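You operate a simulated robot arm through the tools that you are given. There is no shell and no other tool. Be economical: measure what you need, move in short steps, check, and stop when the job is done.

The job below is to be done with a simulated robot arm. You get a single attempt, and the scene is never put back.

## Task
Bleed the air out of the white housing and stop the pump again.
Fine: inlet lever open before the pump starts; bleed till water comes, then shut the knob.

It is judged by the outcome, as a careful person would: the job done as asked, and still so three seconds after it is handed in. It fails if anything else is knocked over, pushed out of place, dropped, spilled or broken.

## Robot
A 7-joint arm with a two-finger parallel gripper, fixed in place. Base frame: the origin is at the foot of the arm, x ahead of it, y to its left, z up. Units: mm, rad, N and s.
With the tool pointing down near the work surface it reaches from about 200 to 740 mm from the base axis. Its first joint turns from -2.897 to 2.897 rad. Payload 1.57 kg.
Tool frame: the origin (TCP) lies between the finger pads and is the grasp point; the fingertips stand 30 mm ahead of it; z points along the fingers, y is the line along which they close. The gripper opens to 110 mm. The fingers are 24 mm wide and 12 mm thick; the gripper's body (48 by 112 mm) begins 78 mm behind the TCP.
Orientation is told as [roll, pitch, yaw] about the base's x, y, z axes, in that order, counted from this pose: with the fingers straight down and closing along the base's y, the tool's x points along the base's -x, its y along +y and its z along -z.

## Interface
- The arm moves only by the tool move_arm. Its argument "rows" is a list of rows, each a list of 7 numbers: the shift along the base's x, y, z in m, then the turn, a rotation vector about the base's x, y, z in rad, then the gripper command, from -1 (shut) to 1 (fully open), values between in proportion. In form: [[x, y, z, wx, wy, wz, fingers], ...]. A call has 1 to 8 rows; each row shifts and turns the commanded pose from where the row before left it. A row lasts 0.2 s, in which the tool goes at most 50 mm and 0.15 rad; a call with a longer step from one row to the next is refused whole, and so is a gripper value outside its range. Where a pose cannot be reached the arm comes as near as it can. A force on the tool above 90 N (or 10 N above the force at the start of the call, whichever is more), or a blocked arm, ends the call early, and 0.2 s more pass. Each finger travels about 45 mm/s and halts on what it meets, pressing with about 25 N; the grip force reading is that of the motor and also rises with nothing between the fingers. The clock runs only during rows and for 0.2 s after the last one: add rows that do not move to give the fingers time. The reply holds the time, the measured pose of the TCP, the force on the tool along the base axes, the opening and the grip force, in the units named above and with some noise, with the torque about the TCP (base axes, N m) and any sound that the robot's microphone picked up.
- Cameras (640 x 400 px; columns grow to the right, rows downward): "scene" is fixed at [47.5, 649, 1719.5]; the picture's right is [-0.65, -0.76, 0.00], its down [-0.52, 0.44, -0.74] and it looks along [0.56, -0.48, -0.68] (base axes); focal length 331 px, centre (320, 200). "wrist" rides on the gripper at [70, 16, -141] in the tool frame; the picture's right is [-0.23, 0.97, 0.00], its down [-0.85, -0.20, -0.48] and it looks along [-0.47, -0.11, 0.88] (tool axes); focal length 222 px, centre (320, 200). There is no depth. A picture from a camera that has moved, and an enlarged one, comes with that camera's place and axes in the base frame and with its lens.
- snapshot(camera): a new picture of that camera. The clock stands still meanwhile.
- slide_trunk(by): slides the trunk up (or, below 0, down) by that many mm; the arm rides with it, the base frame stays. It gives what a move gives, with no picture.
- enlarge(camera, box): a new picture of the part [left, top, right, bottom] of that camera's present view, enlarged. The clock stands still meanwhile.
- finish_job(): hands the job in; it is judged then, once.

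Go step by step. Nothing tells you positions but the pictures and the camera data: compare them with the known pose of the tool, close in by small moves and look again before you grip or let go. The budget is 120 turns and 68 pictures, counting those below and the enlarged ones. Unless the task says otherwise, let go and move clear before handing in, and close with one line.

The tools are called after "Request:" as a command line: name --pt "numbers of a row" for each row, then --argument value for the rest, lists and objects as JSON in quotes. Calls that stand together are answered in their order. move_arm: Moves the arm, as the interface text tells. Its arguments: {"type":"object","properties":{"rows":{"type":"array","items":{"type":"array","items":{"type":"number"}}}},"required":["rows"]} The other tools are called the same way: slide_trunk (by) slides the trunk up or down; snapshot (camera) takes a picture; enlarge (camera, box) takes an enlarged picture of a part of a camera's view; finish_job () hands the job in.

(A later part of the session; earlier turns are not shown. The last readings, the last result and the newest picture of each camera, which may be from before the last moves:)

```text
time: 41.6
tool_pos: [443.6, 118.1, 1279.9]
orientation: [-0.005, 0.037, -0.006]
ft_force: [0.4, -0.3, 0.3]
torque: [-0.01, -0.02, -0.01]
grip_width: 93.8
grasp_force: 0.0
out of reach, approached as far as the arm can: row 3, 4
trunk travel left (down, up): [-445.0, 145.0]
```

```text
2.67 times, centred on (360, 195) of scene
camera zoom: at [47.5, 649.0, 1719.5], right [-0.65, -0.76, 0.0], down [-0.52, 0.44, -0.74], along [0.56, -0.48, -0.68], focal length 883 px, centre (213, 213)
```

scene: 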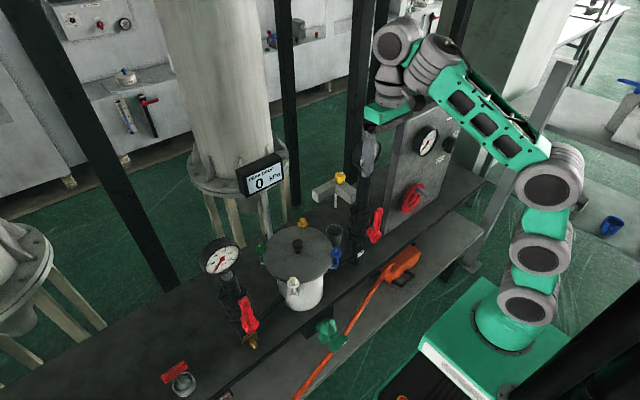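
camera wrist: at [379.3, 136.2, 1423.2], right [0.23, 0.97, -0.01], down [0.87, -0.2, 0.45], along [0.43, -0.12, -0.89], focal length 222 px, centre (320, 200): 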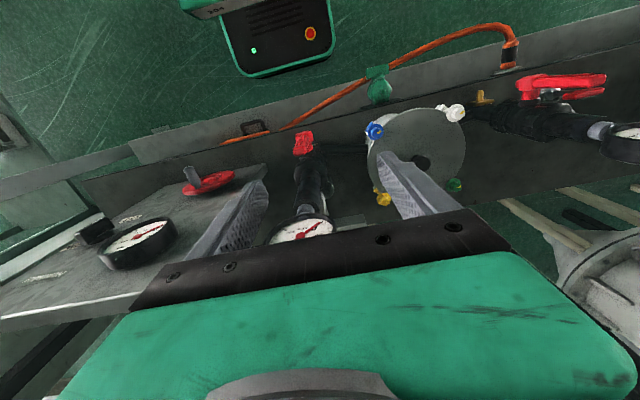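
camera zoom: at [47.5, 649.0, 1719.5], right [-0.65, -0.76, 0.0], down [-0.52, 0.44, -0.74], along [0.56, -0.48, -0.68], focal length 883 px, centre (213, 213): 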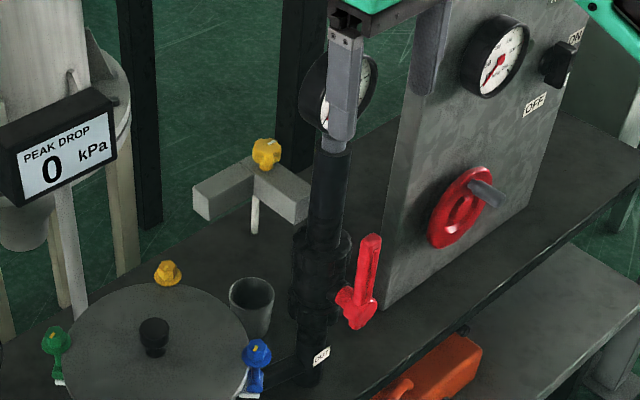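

Nothing is damaged. The knob (Ø≈34, z≈1058–1084) sits above a block next to the OUT gauge, so I'll approach it later with the hand leaning away. First I'll go to the pump switch.

Request:
move_arm --pt "-0.02 -0.04 -0.01 0 -0.035 0 -1" --pt "-0.01 -0.048 -0.01 0 0 0 -1" --pt "0 -0.049 -0.01 0 0 0 -1" --pt "0 -0.049 -0.01 0 0 0 -1" --pt "0 -0.049 -0.01 0 0 0 -1" --pt "0 -0.049 0 0 0 0 -1" --pt "0 -0.049 0 0 0 0 -1" --pt "0 -0.049 0 0 0 0 -1"

Request:
move_arm --pt "0 -0.045 -0.02 0 0 0 -1" --pt "0 -0.045 -0.02 0 0 0 -1" --pt "0 -0.03 -0.02 0 0 0 -1"

Request:
snapshot --camera "wrist"

```text
time: 43.4
tool_pos: [413.8, -264.9, 1231.4]
orientation: [-0.006, 0.003, -0.009]
ft_force: [-0.3, 0.4, -0.4]
torque: [-0.01, 0.0, 0.02]
grip_width: 0.1
grasp_force: 21.2
trunk travel left (down, up): [-445.0, 145.0]
```

```text
time: 44.2
tool_pos: [414.7, -385.2, 1169.2]
orientation: [-0.006, 0.001, -0.008]
ft_force: [-0.6, 0.3, -0.2]
torque: [0.0, 0.02, 0.03]
grip_width: 0.0
grasp_force: 21.4
trunk travel left (down, up): [-445.0, 145.0]
```

```text
29 pictures are left
camera wrist: at [346.0, -367.1, 1310.0], right [0.23, 0.97, -0.01], down [0.85, -0.2, 0.48], along [0.46, -0.12, -0.88], focal length 222 px, centre (320, 200)
```

wrist: 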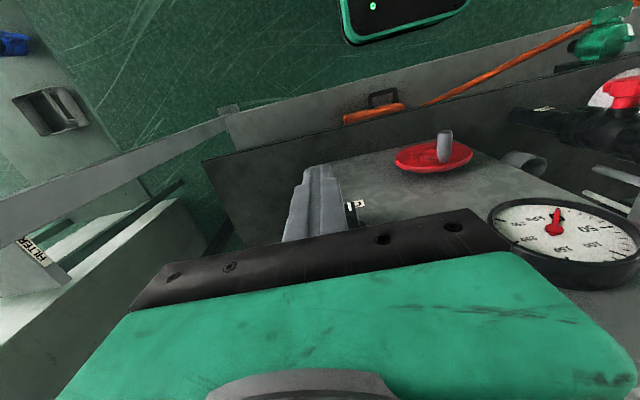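

I'll refine the switch location with a scene zoom, since the arm is clear of that line of sight.

Request:
enlarge --camera "scene" --box '[400, 110, 500, 190]'

```text
5.00 times, centred on (450, 150) of scene
camera zoom: at [47.5, 649.0, 1719.5], right [-0.65, -0.76, 0.0], down [-0.52, 0.44, -0.74], along [0.56, -0.48, -0.68], focal length 1656 px, centre (-330, 450)
```

zoom: 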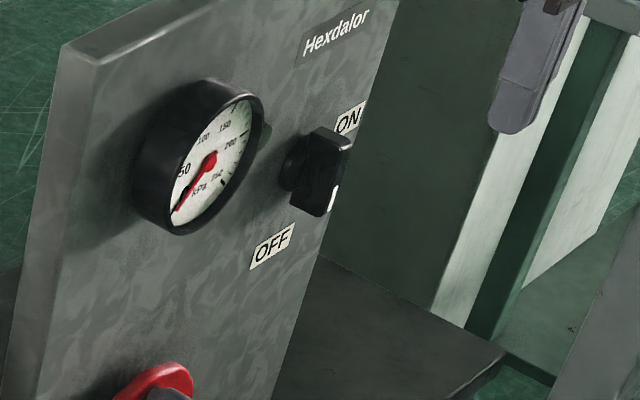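

Calibrating the scene rays on the visible fingertip puts the switch axis at about y=-359, z=1068, with the bar protruding from x≈508 to the panel at 533. I'll tilt slightly and place the closed fingertips beside the bar's upper end, on its -y side.

Request:
move_arm --pt "0 -0.008 0 0 -0.1 0 -1" --pt "0.03 0 -0.01 0 -0.1 0 -1" --pt "0.03 0 -0.02 0 0 0 -1" --pt "0.015 0 -0.015 0 0 0 -1"

Request:
enlarge --camera "scene" --box '[400, 110, 500, 190]'

Request:
enlarge --camera "wrist" --box '[220, 120, 440, 250]'

```text
time: 45.2
tool_pos: [490.3, -390.9, 1125.6]
orientation: [-0.005, -0.196, -0.007]
ft_force: [-0.7, 0.4, -0.5]
torque: [0.0, -0.02, 0.01]
grip_width: 0.0
grasp_force: 20.7
trunk travel left (down, up): [-445.0, 145.0]
```

```text
5.00 times, centred on (450, 150) of scene
camera zoom: at [47.5, 649.0, 1719.5], right [-0.65, -0.76, 0.0], down [-0.52, 0.44, -0.74], along [0.56, -0.48, -0.68], focal length 1656 px, centre (-330, 450)
```

zoom: 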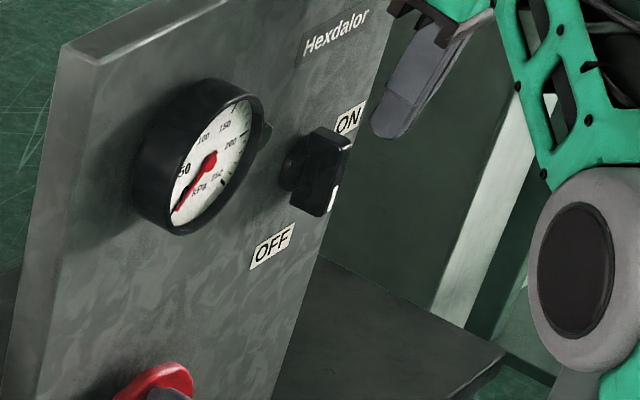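

```text
2.91 times, centred on (330, 185) of wrist
camera zoom: at [393.8, -374.2, 1249.6], right [0.23, 0.97, 0.04], down [0.74, -0.2, 0.64], along [0.63, -0.12, -0.77], focal length 646 px, centre (291, 244)
```

zoom: 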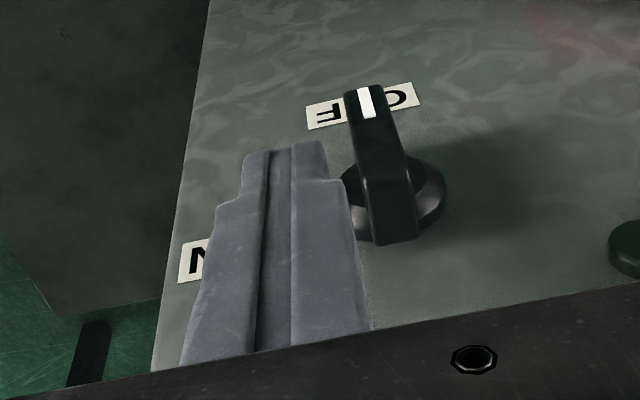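

The bar's upper end is at z≈1110 and the fingertips at 1096 sit just beside it. I'll go in 12 mm, down 8 mm, then push +y.

Request:
move_arm --pt "0.012 0 -0.008 0 0 0 -1" --pt "0 0.008 0 0 0 0 -1" --pt "0 0.008 0 0 0 0 -1"

Request:
move_arm --pt "0 0.008 -0.001 0 0 0 -1" --pt "0 0.008 -0.002 0 0 0 -1" --pt "0 0.008 -0.003 0 0 0 -1"

Request:
enlarge --camera "wrist" --box '[220, 120, 440, 250]'

```text
time: 46.0
tool_pos: [499.4, -382.7, 1117.5]
orientation: [-0.011, -0.201, -0.01]
ft_force: [5.1, -31.4, 6.4]
torque: [-0.83, -0.2, -0.39]
grip_width: 0.0
grasp_force: 21.6
trunk travel left (down, up): [-445.0, 145.0]
```

```text
time: 46.8
tool_pos: [500.2, -382.3, 1116.7]
orientation: [-0.012, -0.211, -0.017]
ft_force: [11.1, -70.9, 29.7]
torque: [-1.82, -0.69, -0.86]
grip_width: 0.0
grasp_force: 21.0
trunk travel left (down, up): [-445.0, 145.0]
```

```text
2.91 times, centred on (330, 185) of wrist
camera zoom: at [402.8, -362.6, 1240.8], right [0.24, 0.97, 0.04], down [0.73, -0.21, 0.65], along [0.64, -0.13, -0.76], focal length 646 px, centre (291, 244)
```

zoom: 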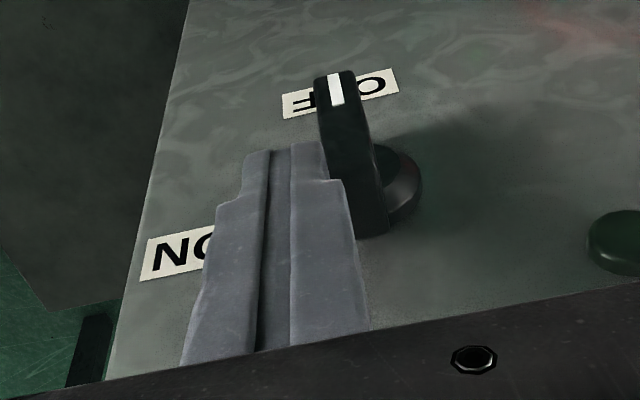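

It doesn't turn, so the tip is likely near the axis height. I'll back off, raise 18 mm and push again on the upper end.

Request:
move_arm --pt "0 -0.02 0 0 0 0 -1" --pt "0 -0.005 0.01 0 0 0 -1" --pt "0 0 0.01 0 0 0 -1"

Request:
move_arm --pt "0 0.01 0 0 0 0 -1" --pt "0 0.008 0 0 0 0 -1" --pt "0 0.006 0 0 0 0 -1"

```text
time: 47.2
tool_pos: [491.9, -379.7, 1109.2]
orientation: [-0.058, -0.184, -0.036]
ft_force: [-36.9, -110.4, -55.5]
torque: [-3.09, 1.91, -1.36]
grip_width: 0.0
grasp_force: 20.8
trunk travel left (down, up): [-445.0, 145.0]
stopped in row 2: the arm was blocked; the commanded pose is now the measured one
```

```text
time: 47.5
tool_pos: [508.4, -254.0, 1127.7]
orientation: [-0.184, -0.179, 0.02]
ft_force: [42.3, -148.0, -5.3]
torque: [2.37, 1.0, -1.16]
grip_width: 0.0
grasp_force: 21.0
trunk travel left (down, up): [-445.0, 145.0]
stopped in row 1: the arm was blocked; the commanded pose is now the measured one
```

The arm jumped unexpectedly to y=-254. I'll look before anything else.

Request:
snapshot --camera "scene"

Request:
enlarge --camera "scene" --box '[380, 90, 500, 190]'

```text
24 pictures are left
```

scene: 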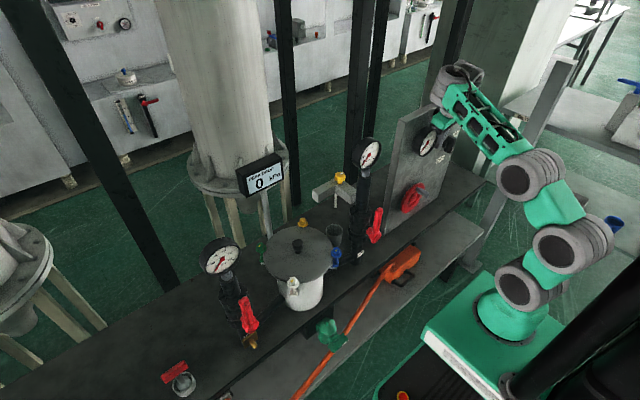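

```text
4.00 times, centred on (440, 140) of scene
camera zoom: at [47.5, 649.0, 1719.5], right [-0.65, -0.76, 0.0], down [-0.52, 0.44, -0.74], along [0.56, -0.48, -0.68], focal length 1325 px, centre (-160, 440)
```

zoom: 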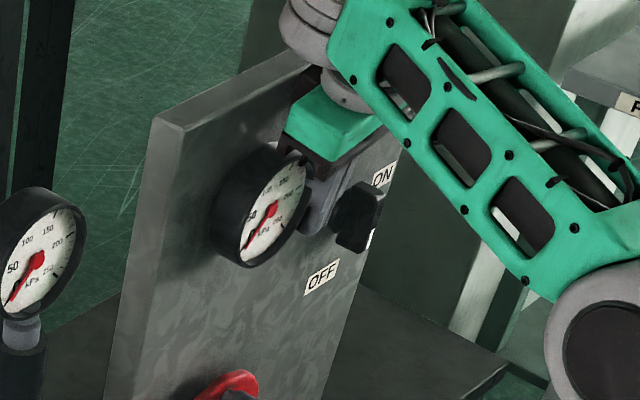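

The fingers slipped past the switch and now rest between it and the panel gauge; the switch is still OFF and nothing looks broken. I'll back straight out in -x.

Request:
move_arm --pt "-0.005 -0.008 0 0 0 0 -1" --pt "-0.02 -0.005 0 0 0 0 -1" --pt "-0.03 0 0 0 0 0 -1"

```text
time: 48.4
tool_pos: [453.9, -288.2, 1119.6]
orientation: [-0.108, -0.184, 0.019]
ft_force: [-0.5, 0.1, -0.3]
torque: [0.04, 0.0, -0.03]
grip_width: 0.0
grasp_force: 20.8
trunk travel left (down, up): [-445.0, 145.0]
```

Analysis of the contact torque puts contact at the very tip, around x≈511, so I likely hit the switch's collar rather than the bar. I'll redo it further out and higher, checking the roll first.

Request:
move_arm --pt "-0.02 -0.03 0.01 0.05 0 -0.01 -1" --pt "0 -0.045 0 0.055 0 -0.01 -1" --pt "0 -0.04 0 0 0 0 -1" --pt "0.03 0 0 0 0 0 -1" --pt "0.028 0 0 0 0 0 -1"

Request:
enlarge --camera "wrist" --box '[220, 120, 440, 250]'

```text
time: 49.5
tool_pos: [491.9, -402.8, 1129.0]
orientation: [-0.005, -0.179, -0.022]
ft_force: [-0.5, 0.2, 0.2]
torque: [0.03, -0.01, 0.0]
grip_width: 0.0
grasp_force: 21.0
trunk travel left (down, up): [-445.0, 145.0]
```

```text
2.91 times, centred on (330, 185) of wrist
camera zoom: at [398.7, -384.3, 1254.6], right [0.24, 0.97, 0.04], down [0.75, -0.21, 0.62], along [0.61, -0.12, -0.78], focal length 646 px, centre (291, 244)
```

zoom: 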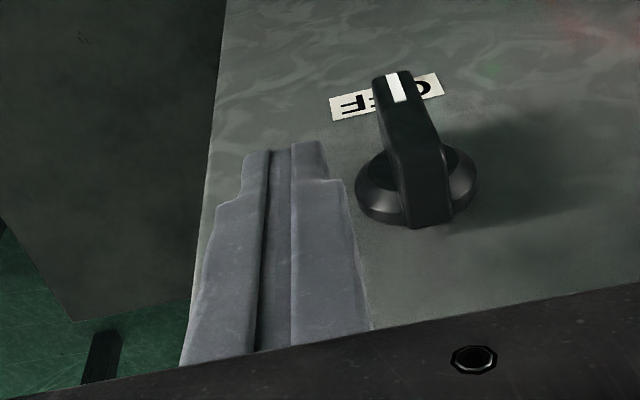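

Now it's clear: the bar spans x≈493–520, z≈1059–1106, with the axis at (y≈-366, z≈1083) and the collar behind it. I'll lower the tip to z≈1095 and push +y.

Request:
move_arm --pt "0 0.008 -0.005 0 0 0 -1" --pt "0 0.008 0 0 0 0 -1" --pt "0 0.006 0 0 0 0 -1"

Request:
move_arm --pt "0 0.006 0 0 0 0 -1" --pt "0 0.006 0 0 0 0 -1"

```text
time: 50.4
tool_pos: [491.8, -380.2, 1124.7]
orientation: [-0.003, -0.182, -0.019]
ft_force: [0.7, 0.1, -0.4]
torque: [0.03, 0.02, -0.04]
grip_width: 0.0
grasp_force: 20.7
trunk travel left (down, up): [-445.0, 145.0]
```

```text
time: 51.0
tool_pos: [489.8, -368.3, 1126.3]
orientation: [-0.002, -0.181, -0.02]
ft_force: [-0.5, 0.7, -0.4]
torque: [-0.04, -0.03, -0.01]
grip_width: 0.0
grasp_force: 21.1
trunk travel left (down, up): [-445.0, 145.0]
```

Request:
enlarge --camera "wrist" --box '[220, 120, 440, 250]'

```text
2.91 times, centred on (330, 185) of wrist
camera zoom: at [396.4, -349.8, 1252.7], right [0.24, 0.97, 0.04], down [0.75, -0.21, 0.63], along [0.61, -0.12, -0.78], focal length 646 px, centre (291, 244)
```

zoom: 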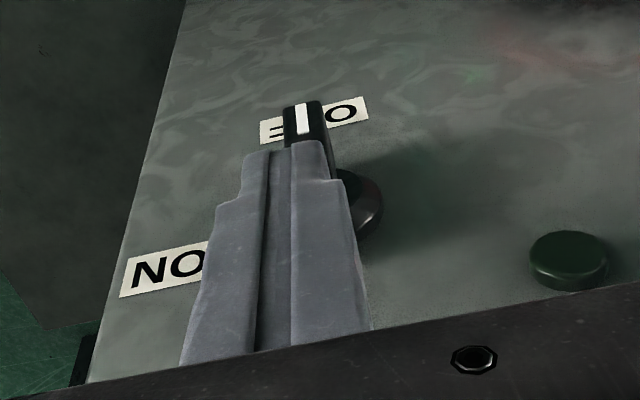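

The fingers passed over or in front of the bar without touching, so it sits deeper in x. I'll return to the -y side, tilt a bit more, go ~20 mm deeper at the same height and push again.

Request:
move_arm --pt "0 -0.018 0.004 0 0 0 -1" --pt "0 -0.018 0 0 -0.06 0 -1" --pt "0.01 0 0 0 0 0 -1" --pt "0.01 0 -0.004 0 0 0 -1"

Request:
move_arm --pt "0 0.01 0 0 0 0 -1" --pt "0 0.01 0 0 0 0 -1"

Request:
move_arm --pt "0 0.006 0 0 0 0 -1"

```text
time: 52.0
tool_pos: [510.2, -406.2, 1127.9]
orientation: [-0.001, -0.24, -0.021]
ft_force: [0.0, 0.0, 0.7]
torque: [-0.01, -0.01, 0.0]
grip_width: 0.0
grasp_force: 21.0
trunk travel left (down, up): [-445.0, 145.0]
```

```text
time: 52.5
tool_pos: [510.9, -385.6, 1127.7]
orientation: [-0.002, -0.243, -0.019]
ft_force: [0.8, -0.4, -0.5]
torque: [0.04, -0.02, 0.02]
grip_width: 0.0
grasp_force: 21.0
trunk travel left (down, up): [-445.0, 145.0]
```

```text
time: 53.0
tool_pos: [511.6, -379.1, 1127.3]
orientation: [-0.002, -0.242, -0.021]
ft_force: [0.7, -0.5, -0.2]
torque: [0.0, 0.0, 0.0]
grip_width: 0.1
grasp_force: 21.5
trunk travel left (down, up): [-445.0, 145.0]
```

Still no contact, so the bar's top is below z≈1098. I'll back off a little, lower 7 mm and push again.

Request:
move_arm --pt "0 -0.012 0 0 0 0 -1" --pt "0 0 -0.007 0 0 0 -1" --pt "0 0.006 0 0 0 0 -1"

Request:
move_arm --pt "0 0.006 0 0 0 0 -1"

Request:
move_arm --pt "0 0.005 0 0 0 0 -1"

```text
time: 53.8
tool_pos: [510.9, -385.0, 1121.1]
orientation: [-0.004, -0.241, -0.021]
ft_force: [-0.3, 0.0, 0.3]
torque: [-0.02, 0.02, 0.01]
grip_width: 0.0
grasp_force: 21.7
trunk travel left (down, up): [-445.0, 145.0]
```

```text
time: 54.1
tool_pos: [509.9, -383.3, 1120.7]
orientation: [-0.005, -0.243, -0.021]
ft_force: [3.9, -17.4, 2.1]
torque: [-0.5, -0.1, -0.03]
grip_width: 0.1
grasp_force: 21.1
trunk travel left (down, up): [-445.0, 145.0]
```

```text
time: 54.5
tool_pos: [510.9, -382.3, 1120.3]
orientation: [-0.01, -0.244, -0.023]
ft_force: [6.9, -45.5, 6.6]
torque: [-1.31, -0.22, -0.06]
grip_width: 0.1
grasp_force: 21.1
trunk travel left (down, up): [-445.0, 145.0]
```

Contact at 45 N on the bar's top end. I'll look while it's loaded.

Request:
enlarge --camera "wrist" --box '[270, 130, 390, 205]'

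Request:
enlarge --camera "scene" --box '[420, 110, 484, 150]'

```text
5.33 times, centred on (330, 168) of wrist
camera zoom: at [409.3, -362.3, 1240.6], right [0.25, 0.97, 0.05], down [0.71, -0.21, 0.67], along [0.66, -0.13, -0.74], focal length 1185 px, centre (267, 373)
```

zoom: 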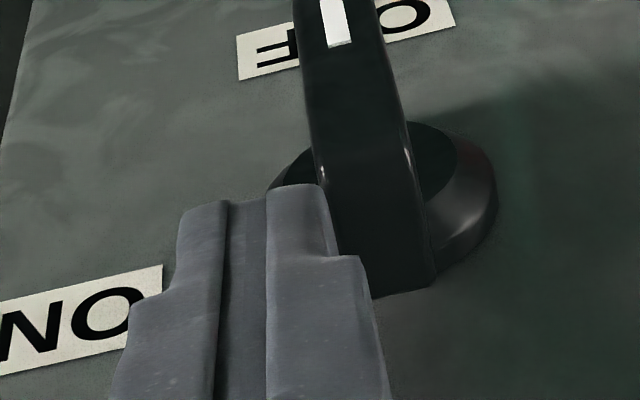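

```text
10.00 times, centred on (452, 130) of scene
camera zoom: at [47.5, 649.0, 1719.5], right [-0.65, -0.76, 0.0], down [-0.52, 0.44, -0.74], along [0.56, -0.48, -0.68], focal length 3312 px, centre (-1000, 900)
```

zoom: 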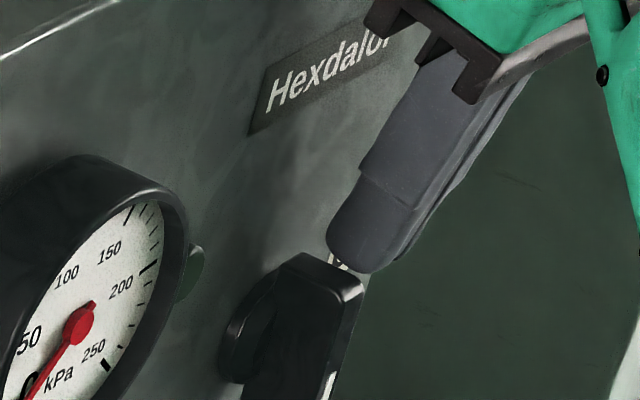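

Now it fits: the bar's -y face is at y≈-366, and the lower contact was the fixed collar. I'll retreat, rise above the collar and push further +y at tip z≈1098.

Request:
move_arm --pt "0 -0.012 0 0 0 0 -1" --pt "0 -0.004 0.007 0 0 0 -1"

Request:
move_arm --pt "0 0.007 0 0 0 0 -1" --pt "0 0.006 0 0 0 0 -1" --pt "0 0.006 0 0 0 0 -1"

Request:
move_arm --pt "0 0.006 0 0 0 0 -1"

```text
time: 55.1
tool_pos: [510.6, -389.1, 1128.6]
orientation: [0.002, -0.238, -0.019]
ft_force: [-0.5, -0.5, 0.1]
torque: [0.01, -0.01, -0.03]
grip_width: 0.0
grasp_force: 21.6
trunk travel left (down, up): [-445.0, 145.0]
```

```text
time: 56.0
tool_pos: [511.4, -368.7, 1129.5]
orientation: [-0.002, -0.24, -0.02]
ft_force: [-0.6, -0.9, 0.3]
torque: [0.02, 0.01, 0.02]
grip_width: 0.2
grasp_force: 21.2
trunk travel left (down, up): [-445.0, 145.0]
```

```text
time: 56.4
tool_pos: [511.0, -365.1, 1130.1]
orientation: [-0.001, -0.24, -0.019]
ft_force: [-0.7, 0.8, -0.7]
torque: [-0.02, -0.01, -0.04]
grip_width: 0.0
grasp_force: 21.3
trunk travel left (down, up): [-445.0, 145.0]
```

Still free, and the tip is now directly above the bar. I'll probe downward to find its top.

Request:
move_arm --pt "0 0 -0.004 0 0 0 -1" --pt "0 0 -0.003 0 0 0 -1"

Request:
move_arm --pt "0 0 -0.003 0 0 0 -1" --pt "0 0 -0.002 0 0 0 -1"

```text
time: 57.0
tool_pos: [510.1, -365.2, 1122.5]
orientation: [-0.002, -0.241, -0.02]
ft_force: [-0.7, 1.1, 1.0]
torque: [-0.02, 0.0, 0.0]
grip_width: 0.1
grasp_force: 21.9
trunk travel left (down, up): [-445.0, 145.0]
```

```text
time: 57.5
tool_pos: [509.4, -364.3, 1121.0]
orientation: [-0.008, -0.251, -0.019]
ft_force: [-1.1, -3.5, 28.4]
torque: [0.02, 0.0, -0.16]
grip_width: 0.0
grasp_force: 21.5
trunk travel left (down, up): [-445.0, 145.0]
```

The bar's top is at z≈1090 and its centre at y≈-363, x≈509. Side-pushing has slipped, so I'll instead grip the bar from above between the fingers and turn it with the wrist.

Request:
move_arm --pt "-0.008 0 0.02 0 0 0 -0.3" --pt "0 0.001 0.005 0 0 0 -0.3" --pt "0 0 0 0 0 0 -0.3" --pt "0 0 -0.02 0 0 0 -0.3" --pt "0 0 -0.012 0 0 0 -0.3"

Request:
enlarge --camera "wrist" --box '[250, 120, 410, 220]'

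```text
time: 58.8
tool_pos: [501.1, -361.8, 1107.8]
orientation: [-0.002, -0.243, -0.021]
ft_force: [-0.4, -0.6, 0.0]
torque: [0.02, -0.01, -0.05]
grip_width: 38.6
grasp_force: 0.0
trunk travel left (down, up): [-445.0, 145.0]
```

```text
4.00 times, centred on (330, 170) of wrist
camera zoom: at [400.6, -343.5, 1228.6], right [0.24, 0.97, 0.05], down [0.71, -0.21, 0.67], along [0.66, -0.12, -0.74], focal length 888 px, centre (280, 320)
```

zoom: 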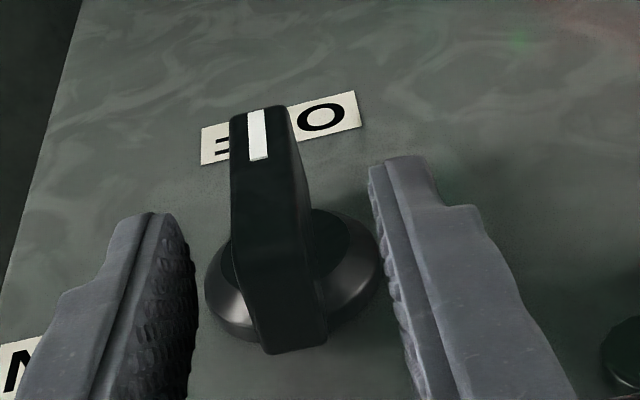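

The bar sits nicely between the fingers. I'll close on it.

Request:
move_arm --pt "0 -0.001 0 0 0 0 -1" --pt "0 0 0 0 0 0 -1" --pt "0 0 0 0 0 0 -1"

```text
time: 59.5
tool_pos: [502.0, -365.5, 1109.5]
orientation: [-0.003, -0.241, -0.021]
ft_force: [3.0, -8.9, 2.6]
torque: [-0.33, 0.13, 0.16]
grip_width: 15.2
grasp_force: 27.4
trunk travel left (down, up): [-445.0, 145.0]
```

Gripped at 15 mm. I'll roll the tool about the switch axis in small steps.

Request:
move_arm --pt "0 0.0041 -0.0002 -0.1 0 0 -1" --pt "0 0.004 -0.0006 -0.1 0 0 -1" --pt "0 0.004 -0.001 -0.1 0 0 -1"

Request:
enlarge --camera "scene" --box '[400, 100, 500, 180]'

```text
time: 60.4
tool_pos: [501.1, -358.0, 1108.1]
orientation: [-0.313, -0.236, 0.049]
ft_force: [1.0, -38.8, 2.4]
torque: [-0.44, 0.56, -0.69]
grip_width: 18.3
grasp_force: 32.7
trunk travel left (down, up): [-445.0, 145.0]
```

```text
5.00 times, centred on (450, 140) of scene
camera zoom: at [47.5, 649.0, 1719.5], right [-0.65, -0.76, 0.0], down [-0.52, 0.44, -0.74], along [0.56, -0.48, -0.68], focal length 1656 px, centre (-330, 500)
```

zoom: 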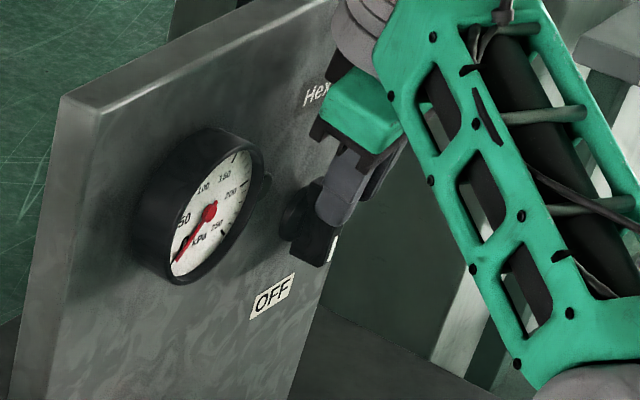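

Request:
enlarge --camera "wrist" --box '[250, 120, 410, 220]'

```text
4.00 times, centred on (330, 170) of wrist
camera zoom: at [400.6, -303.3, 1216.7], right [0.25, 0.94, -0.24], down [0.71, -0.01, 0.7], along [0.66, -0.34, -0.67], focal length 888 px, centre (280, 320)
```

zoom: 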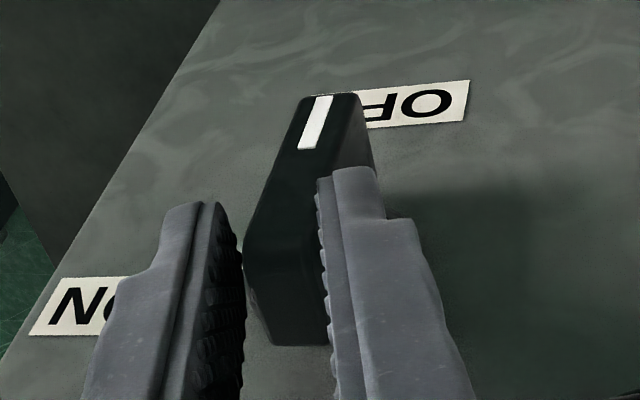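

The bar lags but may be moving. I'll continue rolling a little and watch the forces.

Request:
move_arm --pt "0 0.004 -0.0014 -0.1 0 0 -1" --pt "0 0.0037 -0.0018 -0.1 0 0 -1"

Request:
enlarge --camera "wrist" --box '[250, 120, 410, 220]'

```text
time: 61.0
tool_pos: [502.5, -351.7, 1105.4]
orientation: [-0.522, -0.226, 0.096]
ft_force: [2.0, -53.6, 12.9]
torque: [-0.84, 0.01, -0.65]
grip_width: 20.3
grasp_force: 34.3
trunk travel left (down, up): [-445.0, 145.0]
```

```text
4.00 times, centred on (330, 170) of wrist
camera zoom: at [400.0, -276.7, 1201.5], right [0.25, 0.87, -0.42], down [0.71, 0.13, 0.69], along [0.66, -0.47, -0.58], focal length 888 px, centre (280, 320)
```

zoom: 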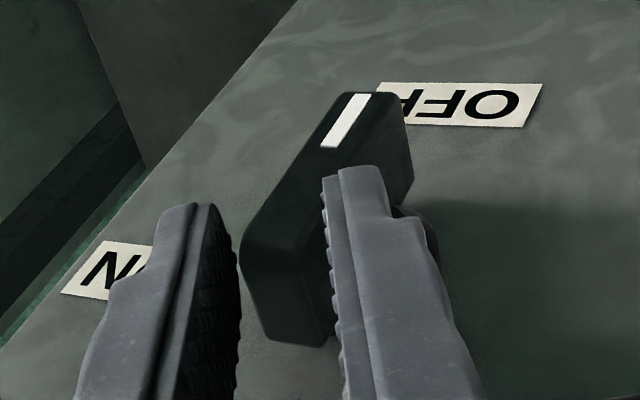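

The pointer is leaving OFF. I'll keep the roll and drag the end further along its arc.

Request:
move_arm --pt "0 0.005 -0.003 -0.05 0 0 -1" --pt "0 0.005 -0.004 -0.05 0 0 -1" --pt "0 0.005 -0.004 0 0 0 -1"

Request:
enlarge --camera "scene" --box '[400, 100, 500, 180]'

```text
time: 61.8
tool_pos: [501.2, -346.2, 1100.4]
orientation: [-0.631, -0.227, 0.115]
ft_force: [10.1, -70.2, 38.0]
torque: [-1.73, 0.14, -0.98]
grip_width: 30.5
grasp_force: 39.9
trunk travel left (down, up): [-445.0, 145.0]
```

```text
5.00 times, centred on (450, 140) of scene
camera zoom: at [47.5, 649.0, 1719.5], right [-0.65, -0.76, 0.0], down [-0.52, 0.44, -0.74], along [0.56, -0.48, -0.68], focal length 1656 px, centre (-330, 500)
```

zoom: 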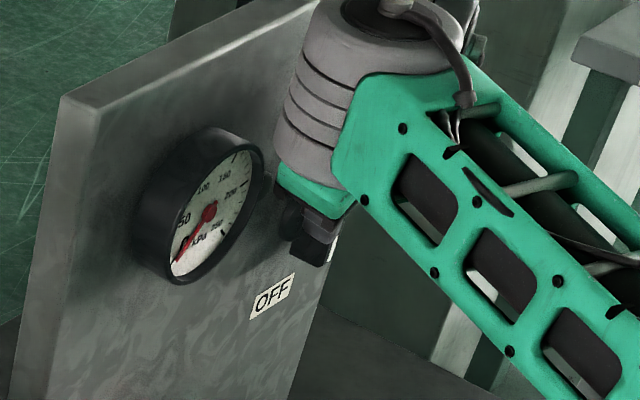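

The switch still points at OFF. I realise both the push and the roll were blocked by the fixed collar, because the bar's tail only reaches the collar's rim. I'll release, unroll, then re-grip further out in x and lower, on the long pointer part.

Request:
move_arm --pt "0 -0.005 0.004 0 0 0 -0.1" --pt "0 0 0 0 0 0 -0.1" --pt "-0.015 0.01 0.025 0 0 0 -0.1" --pt "-0.015 0 0.02 0.14 0 -0.03 -0.2" --pt "0 -0.005 0 0.14 0 -0.03 -0.2" --pt "0 -0.005 0 0.14 0 -0.03 -0.2" --pt "0 -0.005 0 0.14 0 -0.03 -0.3" --pt "0 0 0 0.07 0 -0.01 -0.3"

```text
time: 63.5
tool_pos: [472.6, -338.6, 1141.6]
orientation: [0.029, -0.198, -0.15]
ft_force: [1.3, -0.8, -0.7]
torque: [-0.04, 0.0, 0.0]
grip_width: 38.3
grasp_force: 0.2
trunk travel left (down, up): [-445.0, 145.0]
```

Request:
move_arm --pt "-0.004 -0.014 0 -0.015 -0.02 0.075 -0.3" --pt "0 -0.013 0 -0.014 -0.02 0.075 -0.3" --pt "0 0 -0.03 0 0 0 -0.3" --pt "0 0 -0.03 0 0 0 -0.3" --pt "0.01 0 0 0 0 0 -0.3"

Request:
enlarge --camera "wrist" --box '[250, 120, 410, 220]'

```text
time: 64.8
tool_pos: [479.0, -364.4, 1082.2]
orientation: [0.001, -0.243, 0.008]
ft_force: [1.0, 0.6, 0.4]
torque: [0.01, 0.02, 0.0]
grip_width: 38.6
grasp_force: 0.2
trunk travel left (down, up): [-445.0, 145.0]
```

```text
4.00 times, centred on (330, 170) of wrist
camera zoom: at [378.1, -348.6, 1203.1], right [0.21, 0.98, 0.05], down [0.72, -0.19, 0.67], along [0.66, -0.1, -0.74], focal length 888 px, centre (280, 320)
```

zoom: 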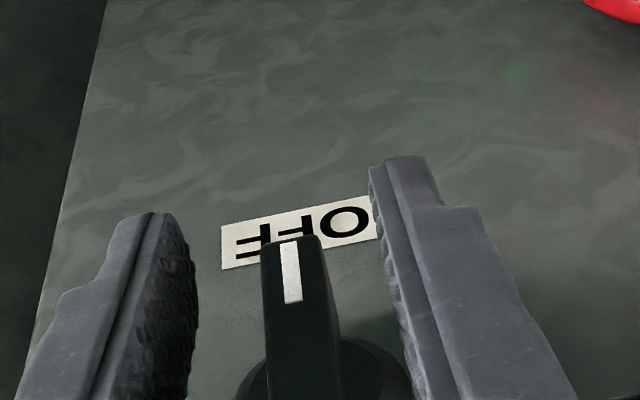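

The pointer's outer end is at (507, -364, 1030) and the bar slopes down toward its tail, so the useful grip is low on the pointer. I'll go down 13 mm, in 22 mm, and close.

Request:
move_arm --pt "0 0 -0.013 0 0 0 -0.3" --pt "0.012 0 0 0 0 0 -0.3" --pt "0.01 0 0 0 0 0 -0.3"

Request:
move_arm --pt "0 0 0 0 0 0 -1" --pt "0 0 0 0 0 0 -1" --pt "0 0 0 0 0 0 -1"

```text
time: 65.5
tool_pos: [501.8, -365.4, 1068.0]
orientation: [0.0, -0.242, 0.009]
ft_force: [-0.3, 0.4, -0.6]
torque: [-0.02, -0.04, -0.03]
grip_width: 38.7
grasp_force: 0.1
trunk travel left (down, up): [-445.0, 145.0]
```

```text
time: 66.3
tool_pos: [500.7, -364.6, 1068.8]
orientation: [0.001, -0.242, 0.008]
ft_force: [2.2, -2.1, -0.2]
torque: [0.0, 0.06, -0.22]
grip_width: 15.1
grasp_force: 27.3
trunk travel left (down, up): [-445.0, 145.0]
```

Gripped well centred. Now I'll roll purely about the switch axis, which is at TCP height.

Request:
move_arm --pt "0 0 0 -0.1 0 0 -1" --pt "0 0 0 -0.1 0 0 -1" --pt "0 0 0 -0.1 0 0 -1"

```text
time: 67.1
tool_pos: [513.6, -361.7, 1089.4]
orientation: [-0.229, -0.214, 0.059]
ft_force: [-5.2, 23.2, -1.4]
torque: [1.54, -0.95, -0.54]
grip_width: 22.2
grasp_force: 34.6
out of reach, approached as far as the arm can: row 2, 3
trunk travel left (down, up): [-445.0, 145.0]
stopped in row 3: the force on the tool passed its limit at 120 N (the readings are from after the stop); the commanded pose is now the measured one
```

Request:
enlarge --camera "wrist" --box '[250, 120, 410, 220]'

```text
4.00 times, centred on (330, 170) of wrist
camera zoom: at [414.2, -319.1, 1206.1], right [0.21, 0.96, -0.17], down [0.73, -0.04, 0.68], along [0.65, -0.27, -0.71], focal length 888 px, centre (280, 320)
```

zoom: 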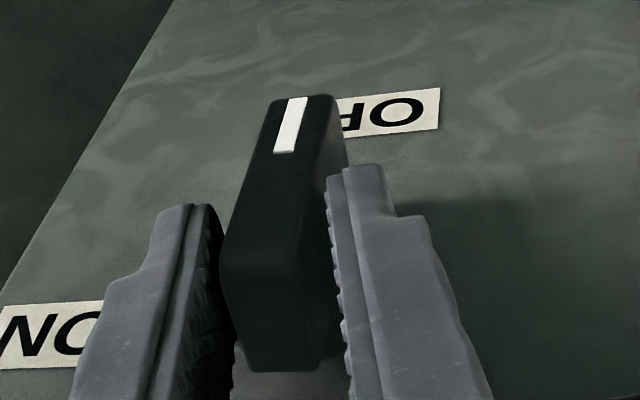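

Reach is limited here with the trunk this high. I'll release, back out, lower the trunk 110 mm and come back with the arm higher relative to its base.

Request:
move_arm --pt "0 0 0 0 0 0 -0.2" --pt "0 0 0 0 0 0 -0.2" --pt "-0.03 0 0 0 0 0 -0.2" --pt "-0.035 0 0.02 0.1 0 -0.03 -0.3" --pt "0 0 0.02 0.12 -0.02 -0.02 -0.3" --pt "0 0 0.03 0 0 0 -0.3" --pt "0 0 0.03 0 0 0 -0.3"

Request:
slide_trunk --by -110

```text
time: 68.7
tool_pos: [450.9, -364.3, 1191.6]
orientation: [-0.008, -0.232, -0.043]
ft_force: [0.0, -0.1, 0.1]
torque: [-0.02, 0.02, 0.02]
grip_width: 38.7
grasp_force: 0.1
out of reach, approached as far as the arm can: row 3
trunk travel left (down, up): [-445.0, 145.0]
```

```text
time: 70.1
tool_pos: [450.0, -364.9, 1081.6]
orientation: [-0.007, -0.233, -0.04]
ft_force: [-0.3, -0.1, -0.3]
torque: [0.02, 0.01, -0.01]
grip_width: 38.8
grasp_force: 0.1
trunk travel left (down, up): [-335.0, 255.0]
```

Now I'll tilt a bit more and rehearse the roll in free air before engaging.

Request:
move_arm --pt "0 0 -0.01 0.007 -0.12 0.04 -0.3" --pt "0 0 0 0 -0.1 0 -0.3" --pt "0 0 0 -0.14 0 0 -0.3" --pt "0 0 0 -0.14 0 0 -0.3" --pt "0 0 0 -0.14 0 0 -0.3" --pt "0 0 0 -0.14 0 0 -0.3" --pt "0 0 0 -0.14 0 0 -0.3"

```text
time: 71.7
tool_pos: [469.9, -352.1, 1205.4]
orientation: [-0.737, -0.329, 0.29]
ft_force: [0.2, 0.0, -0.2]
torque: [0.0, -0.03, 0.03]
grip_width: 38.5
grasp_force: 0.1
out of reach, approached as far as the arm can: row 4, 5, 6, 7
trunk travel left (down, up): [-335.0, 255.0]
```

Rolling fingers outward needs the arm still higher relative to its base. I'll lower the trunk another 200 mm and raise with the arm.

Request:
slide_trunk --by -200

Request:
move_arm --pt "-0.015 -0.005 0.04 0 0 0 -0.3" --pt "0 -0.005 0.03 0 0 0 -0.3" --pt "0 0 0 -0.1 -0.1 -0.1 -0.3" --pt "0 0 0 -0.1 -0.1 -0.1 -0.3"

```text
time: 73.9
tool_pos: [469.7, -351.4, 1005.3]
orientation: [-0.733, -0.331, 0.29]
ft_force: [0.6, 0.5, 0.2]
torque: [0.02, -0.02, -0.02]
grip_width: 38.6
grasp_force: 0.0
trunk travel left (down, up): [-135.0, 455.0]
```

```text
refused: row 3 steps farther than a row can; nothing moved
```

Request:
move_arm --pt "-0.015 0 0.035 0.13 0 -0.05 -0.3" --pt "0 0 0.035 0.13 0 -0.05 -0.3" --pt "0 0 0 0.13 0 -0.05 -0.3" --pt "0 0 0 0.13 0 -0.05 -0.3" --pt "0 0 0 0.13 -0.05 -0.05 -0.3" --pt "0 0 0 0.08 -0.1 -0.03 -0.3" --pt "0 0 0 0 -0.14 0 -0.3" --pt "0 0 0 0 -0.14 0 -0.3"

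Request:
move_arm --pt "0 0 0 0 -0.14 0 -0.3" --pt "0 0 0 0 -0.14 0 -0.3" --pt "0 0 0 0 -0.14 0 -0.3"

```text
time: 75.7
tool_pos: [486.6, -338.5, 1039.8]
orientation: [0.009, -0.822, -0.252]
ft_force: [-7.3, 1.2, -6.1]
torque: [0.12, 0.25, -0.2]
grip_width: 39.0
grasp_force: 0.4
out of reach, approached as far as the arm can: row 1, 2, 3, 8
trunk travel left (down, up): [-135.0, 455.0]
```

```text
time: 76.5
tool_pos: [485.9, -336.2, 1039.9]
orientation: [0.009, -0.817, -0.248]
ft_force: [-1.4, -1.4, -0.3]
torque: [0.08, -0.08, 0.1]
grip_width: 39.5
grasp_force: 0.8
out of reach, approached as far as the arm can: row 1, 2, 3
trunk travel left (down, up): [-135.0, 455.0]
```

At this trunk height the tool reaches ~47° tilt, good enough to get beside and under the pointer. I'll back out, close the fingers and push the pointer's lower end toward -y from its +y side.

Request:
move_arm --pt "-0.03 0.003 0.005 0 0 0 -0.3" --pt "0 0.002 0.015 0 0 0 -1" --pt "0 0 0 0 0 0 -1" --pt "0 0 0 0 0 0 -1"

```text
time: 77.5
tool_pos: [455.4, -331.5, 1059.3]
orientation: [0.008, -0.819, -0.248]
ft_force: [-0.4, 0.5, 0.1]
torque: [-0.02, 0.02, 0.01]
grip_width: 0.0
grasp_force: 17.7
trunk travel left (down, up): [-135.0, 455.0]
```

Request:
move_arm --pt "0.02 0 0 0 0 0 -1" --pt "0.016 0 0 0 0 0 -1"

Request:
enlarge --camera "wrist" --box '[230, 100, 390, 200]'

```text
time: 78.1
tool_pos: [490.7, -333.3, 1059.4]
orientation: [0.009, -0.819, -0.251]
ft_force: [-0.7, -0.9, 0.6]
torque: [-0.01, -0.02, -0.03]
grip_width: 0.0
grasp_force: 20.9
trunk travel left (down, up): [-135.0, 455.0]
```

```text
4.00 times, centred on (310, 150) of wrist
camera zoom: at [349.3, -281.0, 1104.5], right [0.38, 0.91, 0.17], down [0.18, -0.26, 0.95], along [0.91, -0.33, -0.26], focal length 888 px, centre (360, 400)
```

zoom: 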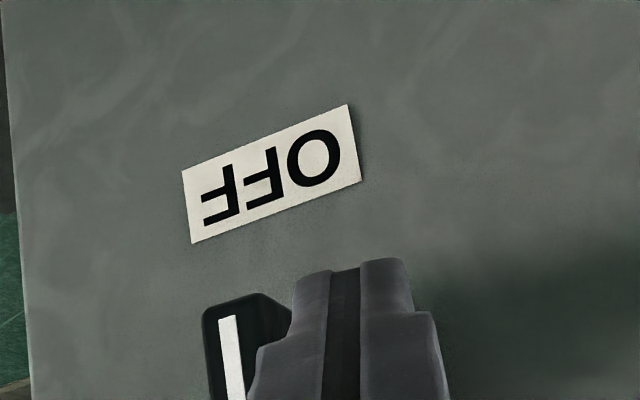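

The stick is right beside the pointer's end. I'll push -y.

Request:
move_arm --pt "0 -0.006 0 0 0 0 -1" --pt "0 -0.006 0 0 0 0 -1"

Request:
move_arm --pt "0 -0.006 0 0 0 0 -1" --pt "0 -0.006 0.001 0 0 0 -1"

```text
time: 78.7
tool_pos: [492.4, -341.6, 1059.6]
orientation: [0.01, -0.818, -0.244]
ft_force: [-11.1, 19.5, -10.0]
torque: [0.4, 0.38, 0.32]
grip_width: 0.0
grasp_force: 21.6
trunk travel left (down, up): [-135.0, 455.0]
```

```text
time: 79.2
tool_pos: [493.2, -341.4, 1058.3]
orientation: [0.029, -0.817, -0.242]
ft_force: [-24.0, 39.3, -15.7]
torque: [0.74, 0.7, 0.64]
grip_width: 0.0
grasp_force: 21.1
trunk travel left (down, up): [-135.0, 455.0]
stopped in row 2: the force on the tool passed its limit at 100 N (the readings are from after the stop); the commanded pose is now the measured one
```

It resisted up to 100 N without moving. I'll look.

Request:
snapshot --camera "wrist"

```text
10 pictures are left
camera wrist: at [349.3, -293.4, 1105.7], right [0.37, 0.91, 0.18], down [0.18, -0.26, 0.95], along [0.91, -0.31, -0.26], focal length 222 px, centre (320, 200)
```

wrist: 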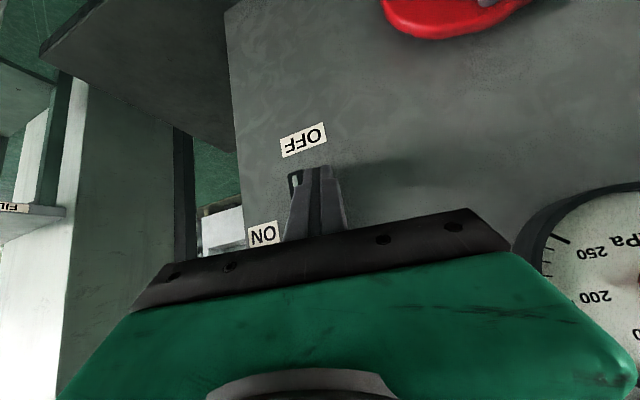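

The switch won't go that way, even under a high load on the pointer's end. I'll gently try the other direction from the -y side.

Request:
move_arm --pt "-0.01 0.01 0 0 0 0 -1" --pt "-0.03 0 0 0 0 0 -1" --pt "0 -0.035 0 0 0 0 -1" --pt "0 -0.022 0 0 0 0 -1" --pt "0.02 0 0 0 0 0 -1" --pt "0.018 0 0 0 0 0 -1"

Request:
move_arm --pt "0 0.006 0 0 0 0 -1" --pt "0 0.005 0 0 0 0 -1"

Request:
move_arm --pt "0 0.005 0 0 0 0 -1"

```text
time: 80.6
tool_pos: [482.4, -377.1, 1037.7]
orientation: [0.027, -0.816, -0.251]
ft_force: [-2.0, -1.6, -0.6]
torque: [0.0, 0.03, -0.05]
grip_width: 0.0
grasp_force: 21.4
out of reach, approached as far as the arm can: row 4, 6
trunk travel left (down, up): [-135.0, 455.0]
```

```text
time: 81.2
tool_pos: [483.0, -367.3, 1038.2]
orientation: [0.027, -0.817, -0.25]
ft_force: [-8.7, -0.7, -5.7]
torque: [-0.03, 0.16, 0.03]
grip_width: 0.0
grasp_force: 20.8
trunk travel left (down, up): [-135.0, 455.0]
```

```text
time: 81.6
tool_pos: [486.1, -361.1, 1037.8]
orientation: [0.026, -0.815, -0.247]
ft_force: [0.3, -0.3, 0.0]
torque: [-0.02, -0.01, -0.02]
grip_width: 0.0
grasp_force: 21.2
trunk travel left (down, up): [-135.0, 455.0]
```

The arm sagged below the pointer there. I'll reduce the tilt, regain height and retry from the -y side.

Request:
move_arm --pt "-0.035 0 0 0 0.1 0 -1" --pt "0 -0.01 0.015 0 0.1 0 -1" --pt "0 -0.012 0.015 0 0.1 0 -1" --pt "0.015 0 0 0 0 0.1 -1" --pt "0.015 0 0 0 0 0.1 -1" --pt "0.015 0 0 0 0 0 -1"

```text
time: 83.0
tool_pos: [466.7, -355.4, 1015.8]
orientation: [-0.058, -0.525, 0.004]
ft_force: [-0.2, 0.6, -0.2]
torque: [0.01, 0.0, 0.02]
grip_width: 0.0
grasp_force: 22.0
out of reach, approached as far as the arm can: row 2, 3, 4, 5, 6
trunk travel left (down, up): [-135.0, 455.0]
```

Request:
move_arm --pt "-0.03 0 0 0.03 0 0 -1"

Request:
slide_trunk --by 90

Request:
move_arm --pt "0 -0.015 -0.015 0.025 0 0 -1" --pt "0 -0.015 -0.015 0 0 0 -1"

```text
time: 83.4
tool_pos: [435.1, -354.8, 1015.4]
orientation: [-0.022, -0.519, -0.015]
ft_force: [-0.2, -0.4, -0.2]
torque: [-0.03, 0.01, 0.04]
grip_width: 0.2
grasp_force: 21.5
trunk travel left (down, up): [-135.0, 455.0]
```

```text
time: 84.7
tool_pos: [435.0, -355.5, 1106.2]
orientation: [-0.022, -0.523, -0.014]
ft_force: [0.0, 0.1, -0.1]
torque: [-0.01, 0.03, -0.01]
grip_width: 0.2
grasp_force: 20.7
trunk travel left (down, up): [-225.0, 365.0]
```

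```text
time: 85.3
tool_pos: [434.0, -382.7, 1073.8]
orientation: [0.005, -0.523, -0.027]
ft_force: [-0.6, 0.4, 0.0]
torque: [0.0, -0.01, 0.0]
grip_width: 0.0
grasp_force: 21.1
out of reach, approached as far as the arm can: row 1
trunk travel left (down, up): [-225.0, 365.0]
```

Request:
move_arm --pt "0.02 -0.009 -0.003 0 0 0 -1" --pt "0.022 0 -0.003 0 0 0 -1" --pt "0.02 0 0 0 0 0 -1"

Request:
move_arm --pt "0 0.006 0 0 0 0 -1" --pt "0 0.006 0 0 0 0 -1"

Request:
move_arm --pt "0 0.006 0 0 0 0 -1" --pt "0 0.004 0 0 0 0 -1"

```text
time: 86.1
tool_pos: [479.3, -380.5, 1053.7]
orientation: [0.005, -0.522, -0.027]
ft_force: [-1.3, 0.0, 0.0]
torque: [0.04, -0.01, 0.01]
grip_width: 0.0
grasp_force: 21.2
out of reach, approached as far as the arm can: row 1, 2, 3
trunk travel left (down, up): [-225.0, 365.0]
```

```text
time: 86.7
tool_pos: [480.3, -368.2, 1054.3]
orientation: [0.006, -0.521, -0.029]
ft_force: [0.3, 0.2, -1.4]
torque: [0.03, 0.0, -0.03]
grip_width: 0.0
grasp_force: 21.9
trunk travel left (down, up): [-225.0, 365.0]
```

```text
time: 87.3
tool_pos: [479.9, -358.2, 1055.0]
orientation: [0.006, -0.522, -0.027]
ft_force: [0.0, -0.7, 1.2]
torque: [0.01, -0.03, 0.0]
grip_width: 0.0
grasp_force: 21.2
trunk travel left (down, up): [-225.0, 365.0]
```

Request:
move_arm --pt "-0.035 -0.01 0 0 0.1 0 -1" --pt "0 -0.02 0 0 0.05 0.025 -1"

Request:
slide_trunk --by 110

Request:
move_arm --pt "0 -0.003 -0.04 0 0 0 -1" --pt "0 0 -0.04 0 0 0 -1" --pt "0 0 -0.015 0 0 0 -1"

```text
time: 87.9
tool_pos: [443.7, -388.4, 1055.0]
orientation: [-0.001, -0.373, 0.0]
ft_force: [-0.9, 0.8, 0.2]
torque: [-0.04, 0.02, -0.02]
grip_width: 0.0
grasp_force: 21.0
trunk travel left (down, up): [-225.0, 365.0]
```

```text
time: 89.3
tool_pos: [444.0, -387.4, 1162.8]
orientation: [0.0, -0.373, -0.001]
ft_force: [-0.8, -0.7, 0.1]
torque: [0.02, 0.0, 0.02]
grip_width: 0.3
grasp_force: 21.6
trunk travel left (down, up): [-335.0, 255.0]
```

```text
time: 90.1
tool_pos: [444.5, -391.7, 1069.8]
orientation: [0.002, -0.373, 0.0]
ft_force: [0.3, 0.6, 0.1]
torque: [0.0, 0.01, 0.0]
grip_width: 0.0
grasp_force: 21.2
trunk travel left (down, up): [-335.0, 255.0]
```

Request:
move_arm --pt "0.02 0 0 0 0 0 -1" --pt "0.02 0 0 0 0 0 -1" --pt "0.014 0 0 0 0 0 -1"

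Request:
move_arm --pt "0 0.006 0 0 0 0 -1" --pt "0 0.005 0 0 0 0 -1"

Request:
move_arm --pt "0 0.005 0 0 0 0 -1"

```text
time: 90.9
tool_pos: [495.2, -393.5, 1067.6]
orientation: [0.002, -0.371, -0.002]
ft_force: [-30.9, 8.6, -7.4]
torque: [-0.12, 0.06, 0.43]
grip_width: 0.0
grasp_force: 21.6
trunk travel left (down, up): [-335.0, 255.0]
```

```text
time: 91.5
tool_pos: [495.6, -383.1, 1071.9]
orientation: [0.0, -0.379, 0.001]
ft_force: [-11.7, -18.8, 15.8]
torque: [0.09, -0.49, -0.05]
grip_width: 0.1
grasp_force: 21.6
trunk travel left (down, up): [-335.0, 255.0]
```

```text
time: 91.9
tool_pos: [494.5, -383.1, 1072.0]
orientation: [-0.007, -0.377, -0.004]
ft_force: [10.5, -47.3, 34.2]
torque: [0.01, -0.66, -0.69]
grip_width: 0.0
grasp_force: 21.3
trunk travel left (down, up): [-335.0, 255.0]
```

I met something at x≈515 on the -y side; the switch may in fact have turned. I'll look.

Request:
enlarge --camera "wrist" --box '[240, 110, 400, 210]'

```text
4.00 times, centred on (320, 160) of wrist
camera zoom: at [379.4, -364.8, 1177.2], right [0.22, 0.97, 0.08], down [0.62, -0.2, 0.76], along [0.76, -0.12, -0.64], focal length 888 px, centre (320, 360)
```

zoom: 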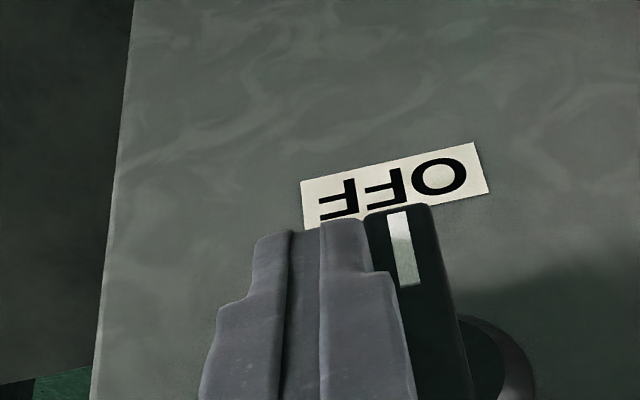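

From the contact torques, everything so far has been blocked by the fixed conical collar (z 1048–1090), never the pointer alone. The pointer's free end is at z≈1030–1043, so I'll go back to the low-trunk, steep-tilt pose and push from the +y side 10 mm lower.

Request:
move_arm --pt "0 -0.012 0 0 0 0 -1" --pt "-0.04 0 0 0 0 0 -1" --pt "-0.02 0.02 0.03 0 0 0 -1" --pt "0 0.04 0.04 0 0 -0.1 -1" --pt "0 0.02 0.04 0 0 -0.1 -1" --pt "0 0 0.04 0 0 -0.05 -1"

Request:
slide_trunk --by -200

Request:
move_arm --pt "0 0 0 0 -0.14 0 -1" --pt "0 0 0 0 -0.14 0 -1" --pt "0 0 0 0 -0.14 0 -1"

```text
refused: row 4 steps farther than a row can; nothing moved
```

```text
time: 94.1
tool_pos: [497.1, -377.0, 867.9]
orientation: [0.002, -0.373, -0.001]
ft_force: [0.4, 0.0, 0.4]
torque: [0.0, 0.03, 0.02]
grip_width: 0.1
grasp_force: 21.1
trunk travel left (down, up): [-135.0, 455.0]
```

```text
time: 94.9
tool_pos: [512.1, -398.2, 901.0]
orientation: [-0.001, -0.664, -0.002]
ft_force: [-57.3, 28.2, -7.9]
torque: [0.26, 1.19, 0.79]
grip_width: 0.1
grasp_force: 20.6
out of reach, approached as far as the arm can: row 2, 3
trunk travel left (down, up): [-135.0, 455.0]
stopped in row 3: the force on the tool passed its limit at 160 N (the readings are from after the stop); the commanded pose is now the measured one
```

A chained call was refused and the later ones ran close to the panel, touching it. I'll back straight out in -x now and won't chain risky moves again.

Request:
move_arm --pt "-0.02 0 0 0 0 0 -1" --pt "-0.04 0 0 0 0 0 -1" --pt "-0.03 0.01 0.03 0 0 0 -1"

Request:
snapshot --camera "scene"

```text
time: 95.7
tool_pos: [445.5, -371.2, 931.8]
orientation: [-0.014, -0.642, -0.005]
ft_force: [0.3, 0.6, 0.3]
torque: [0.02, -0.01, 0.02]
grip_width: 0.0
grasp_force: 21.5
out of reach, approached as far as the arm can: row 1, 2, 3
trunk travel left (down, up): [-135.0, 455.0]
```

```text
8 pictures are left
```

scene: 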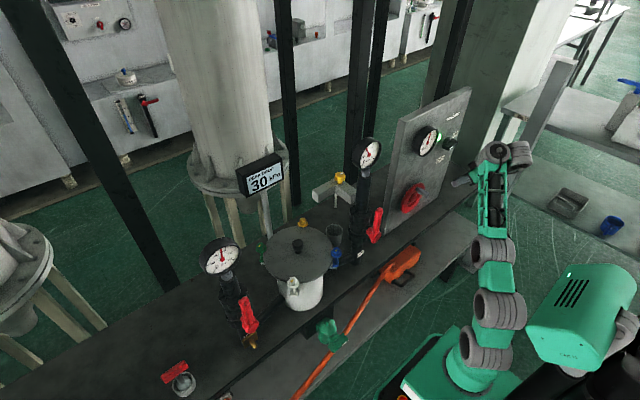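

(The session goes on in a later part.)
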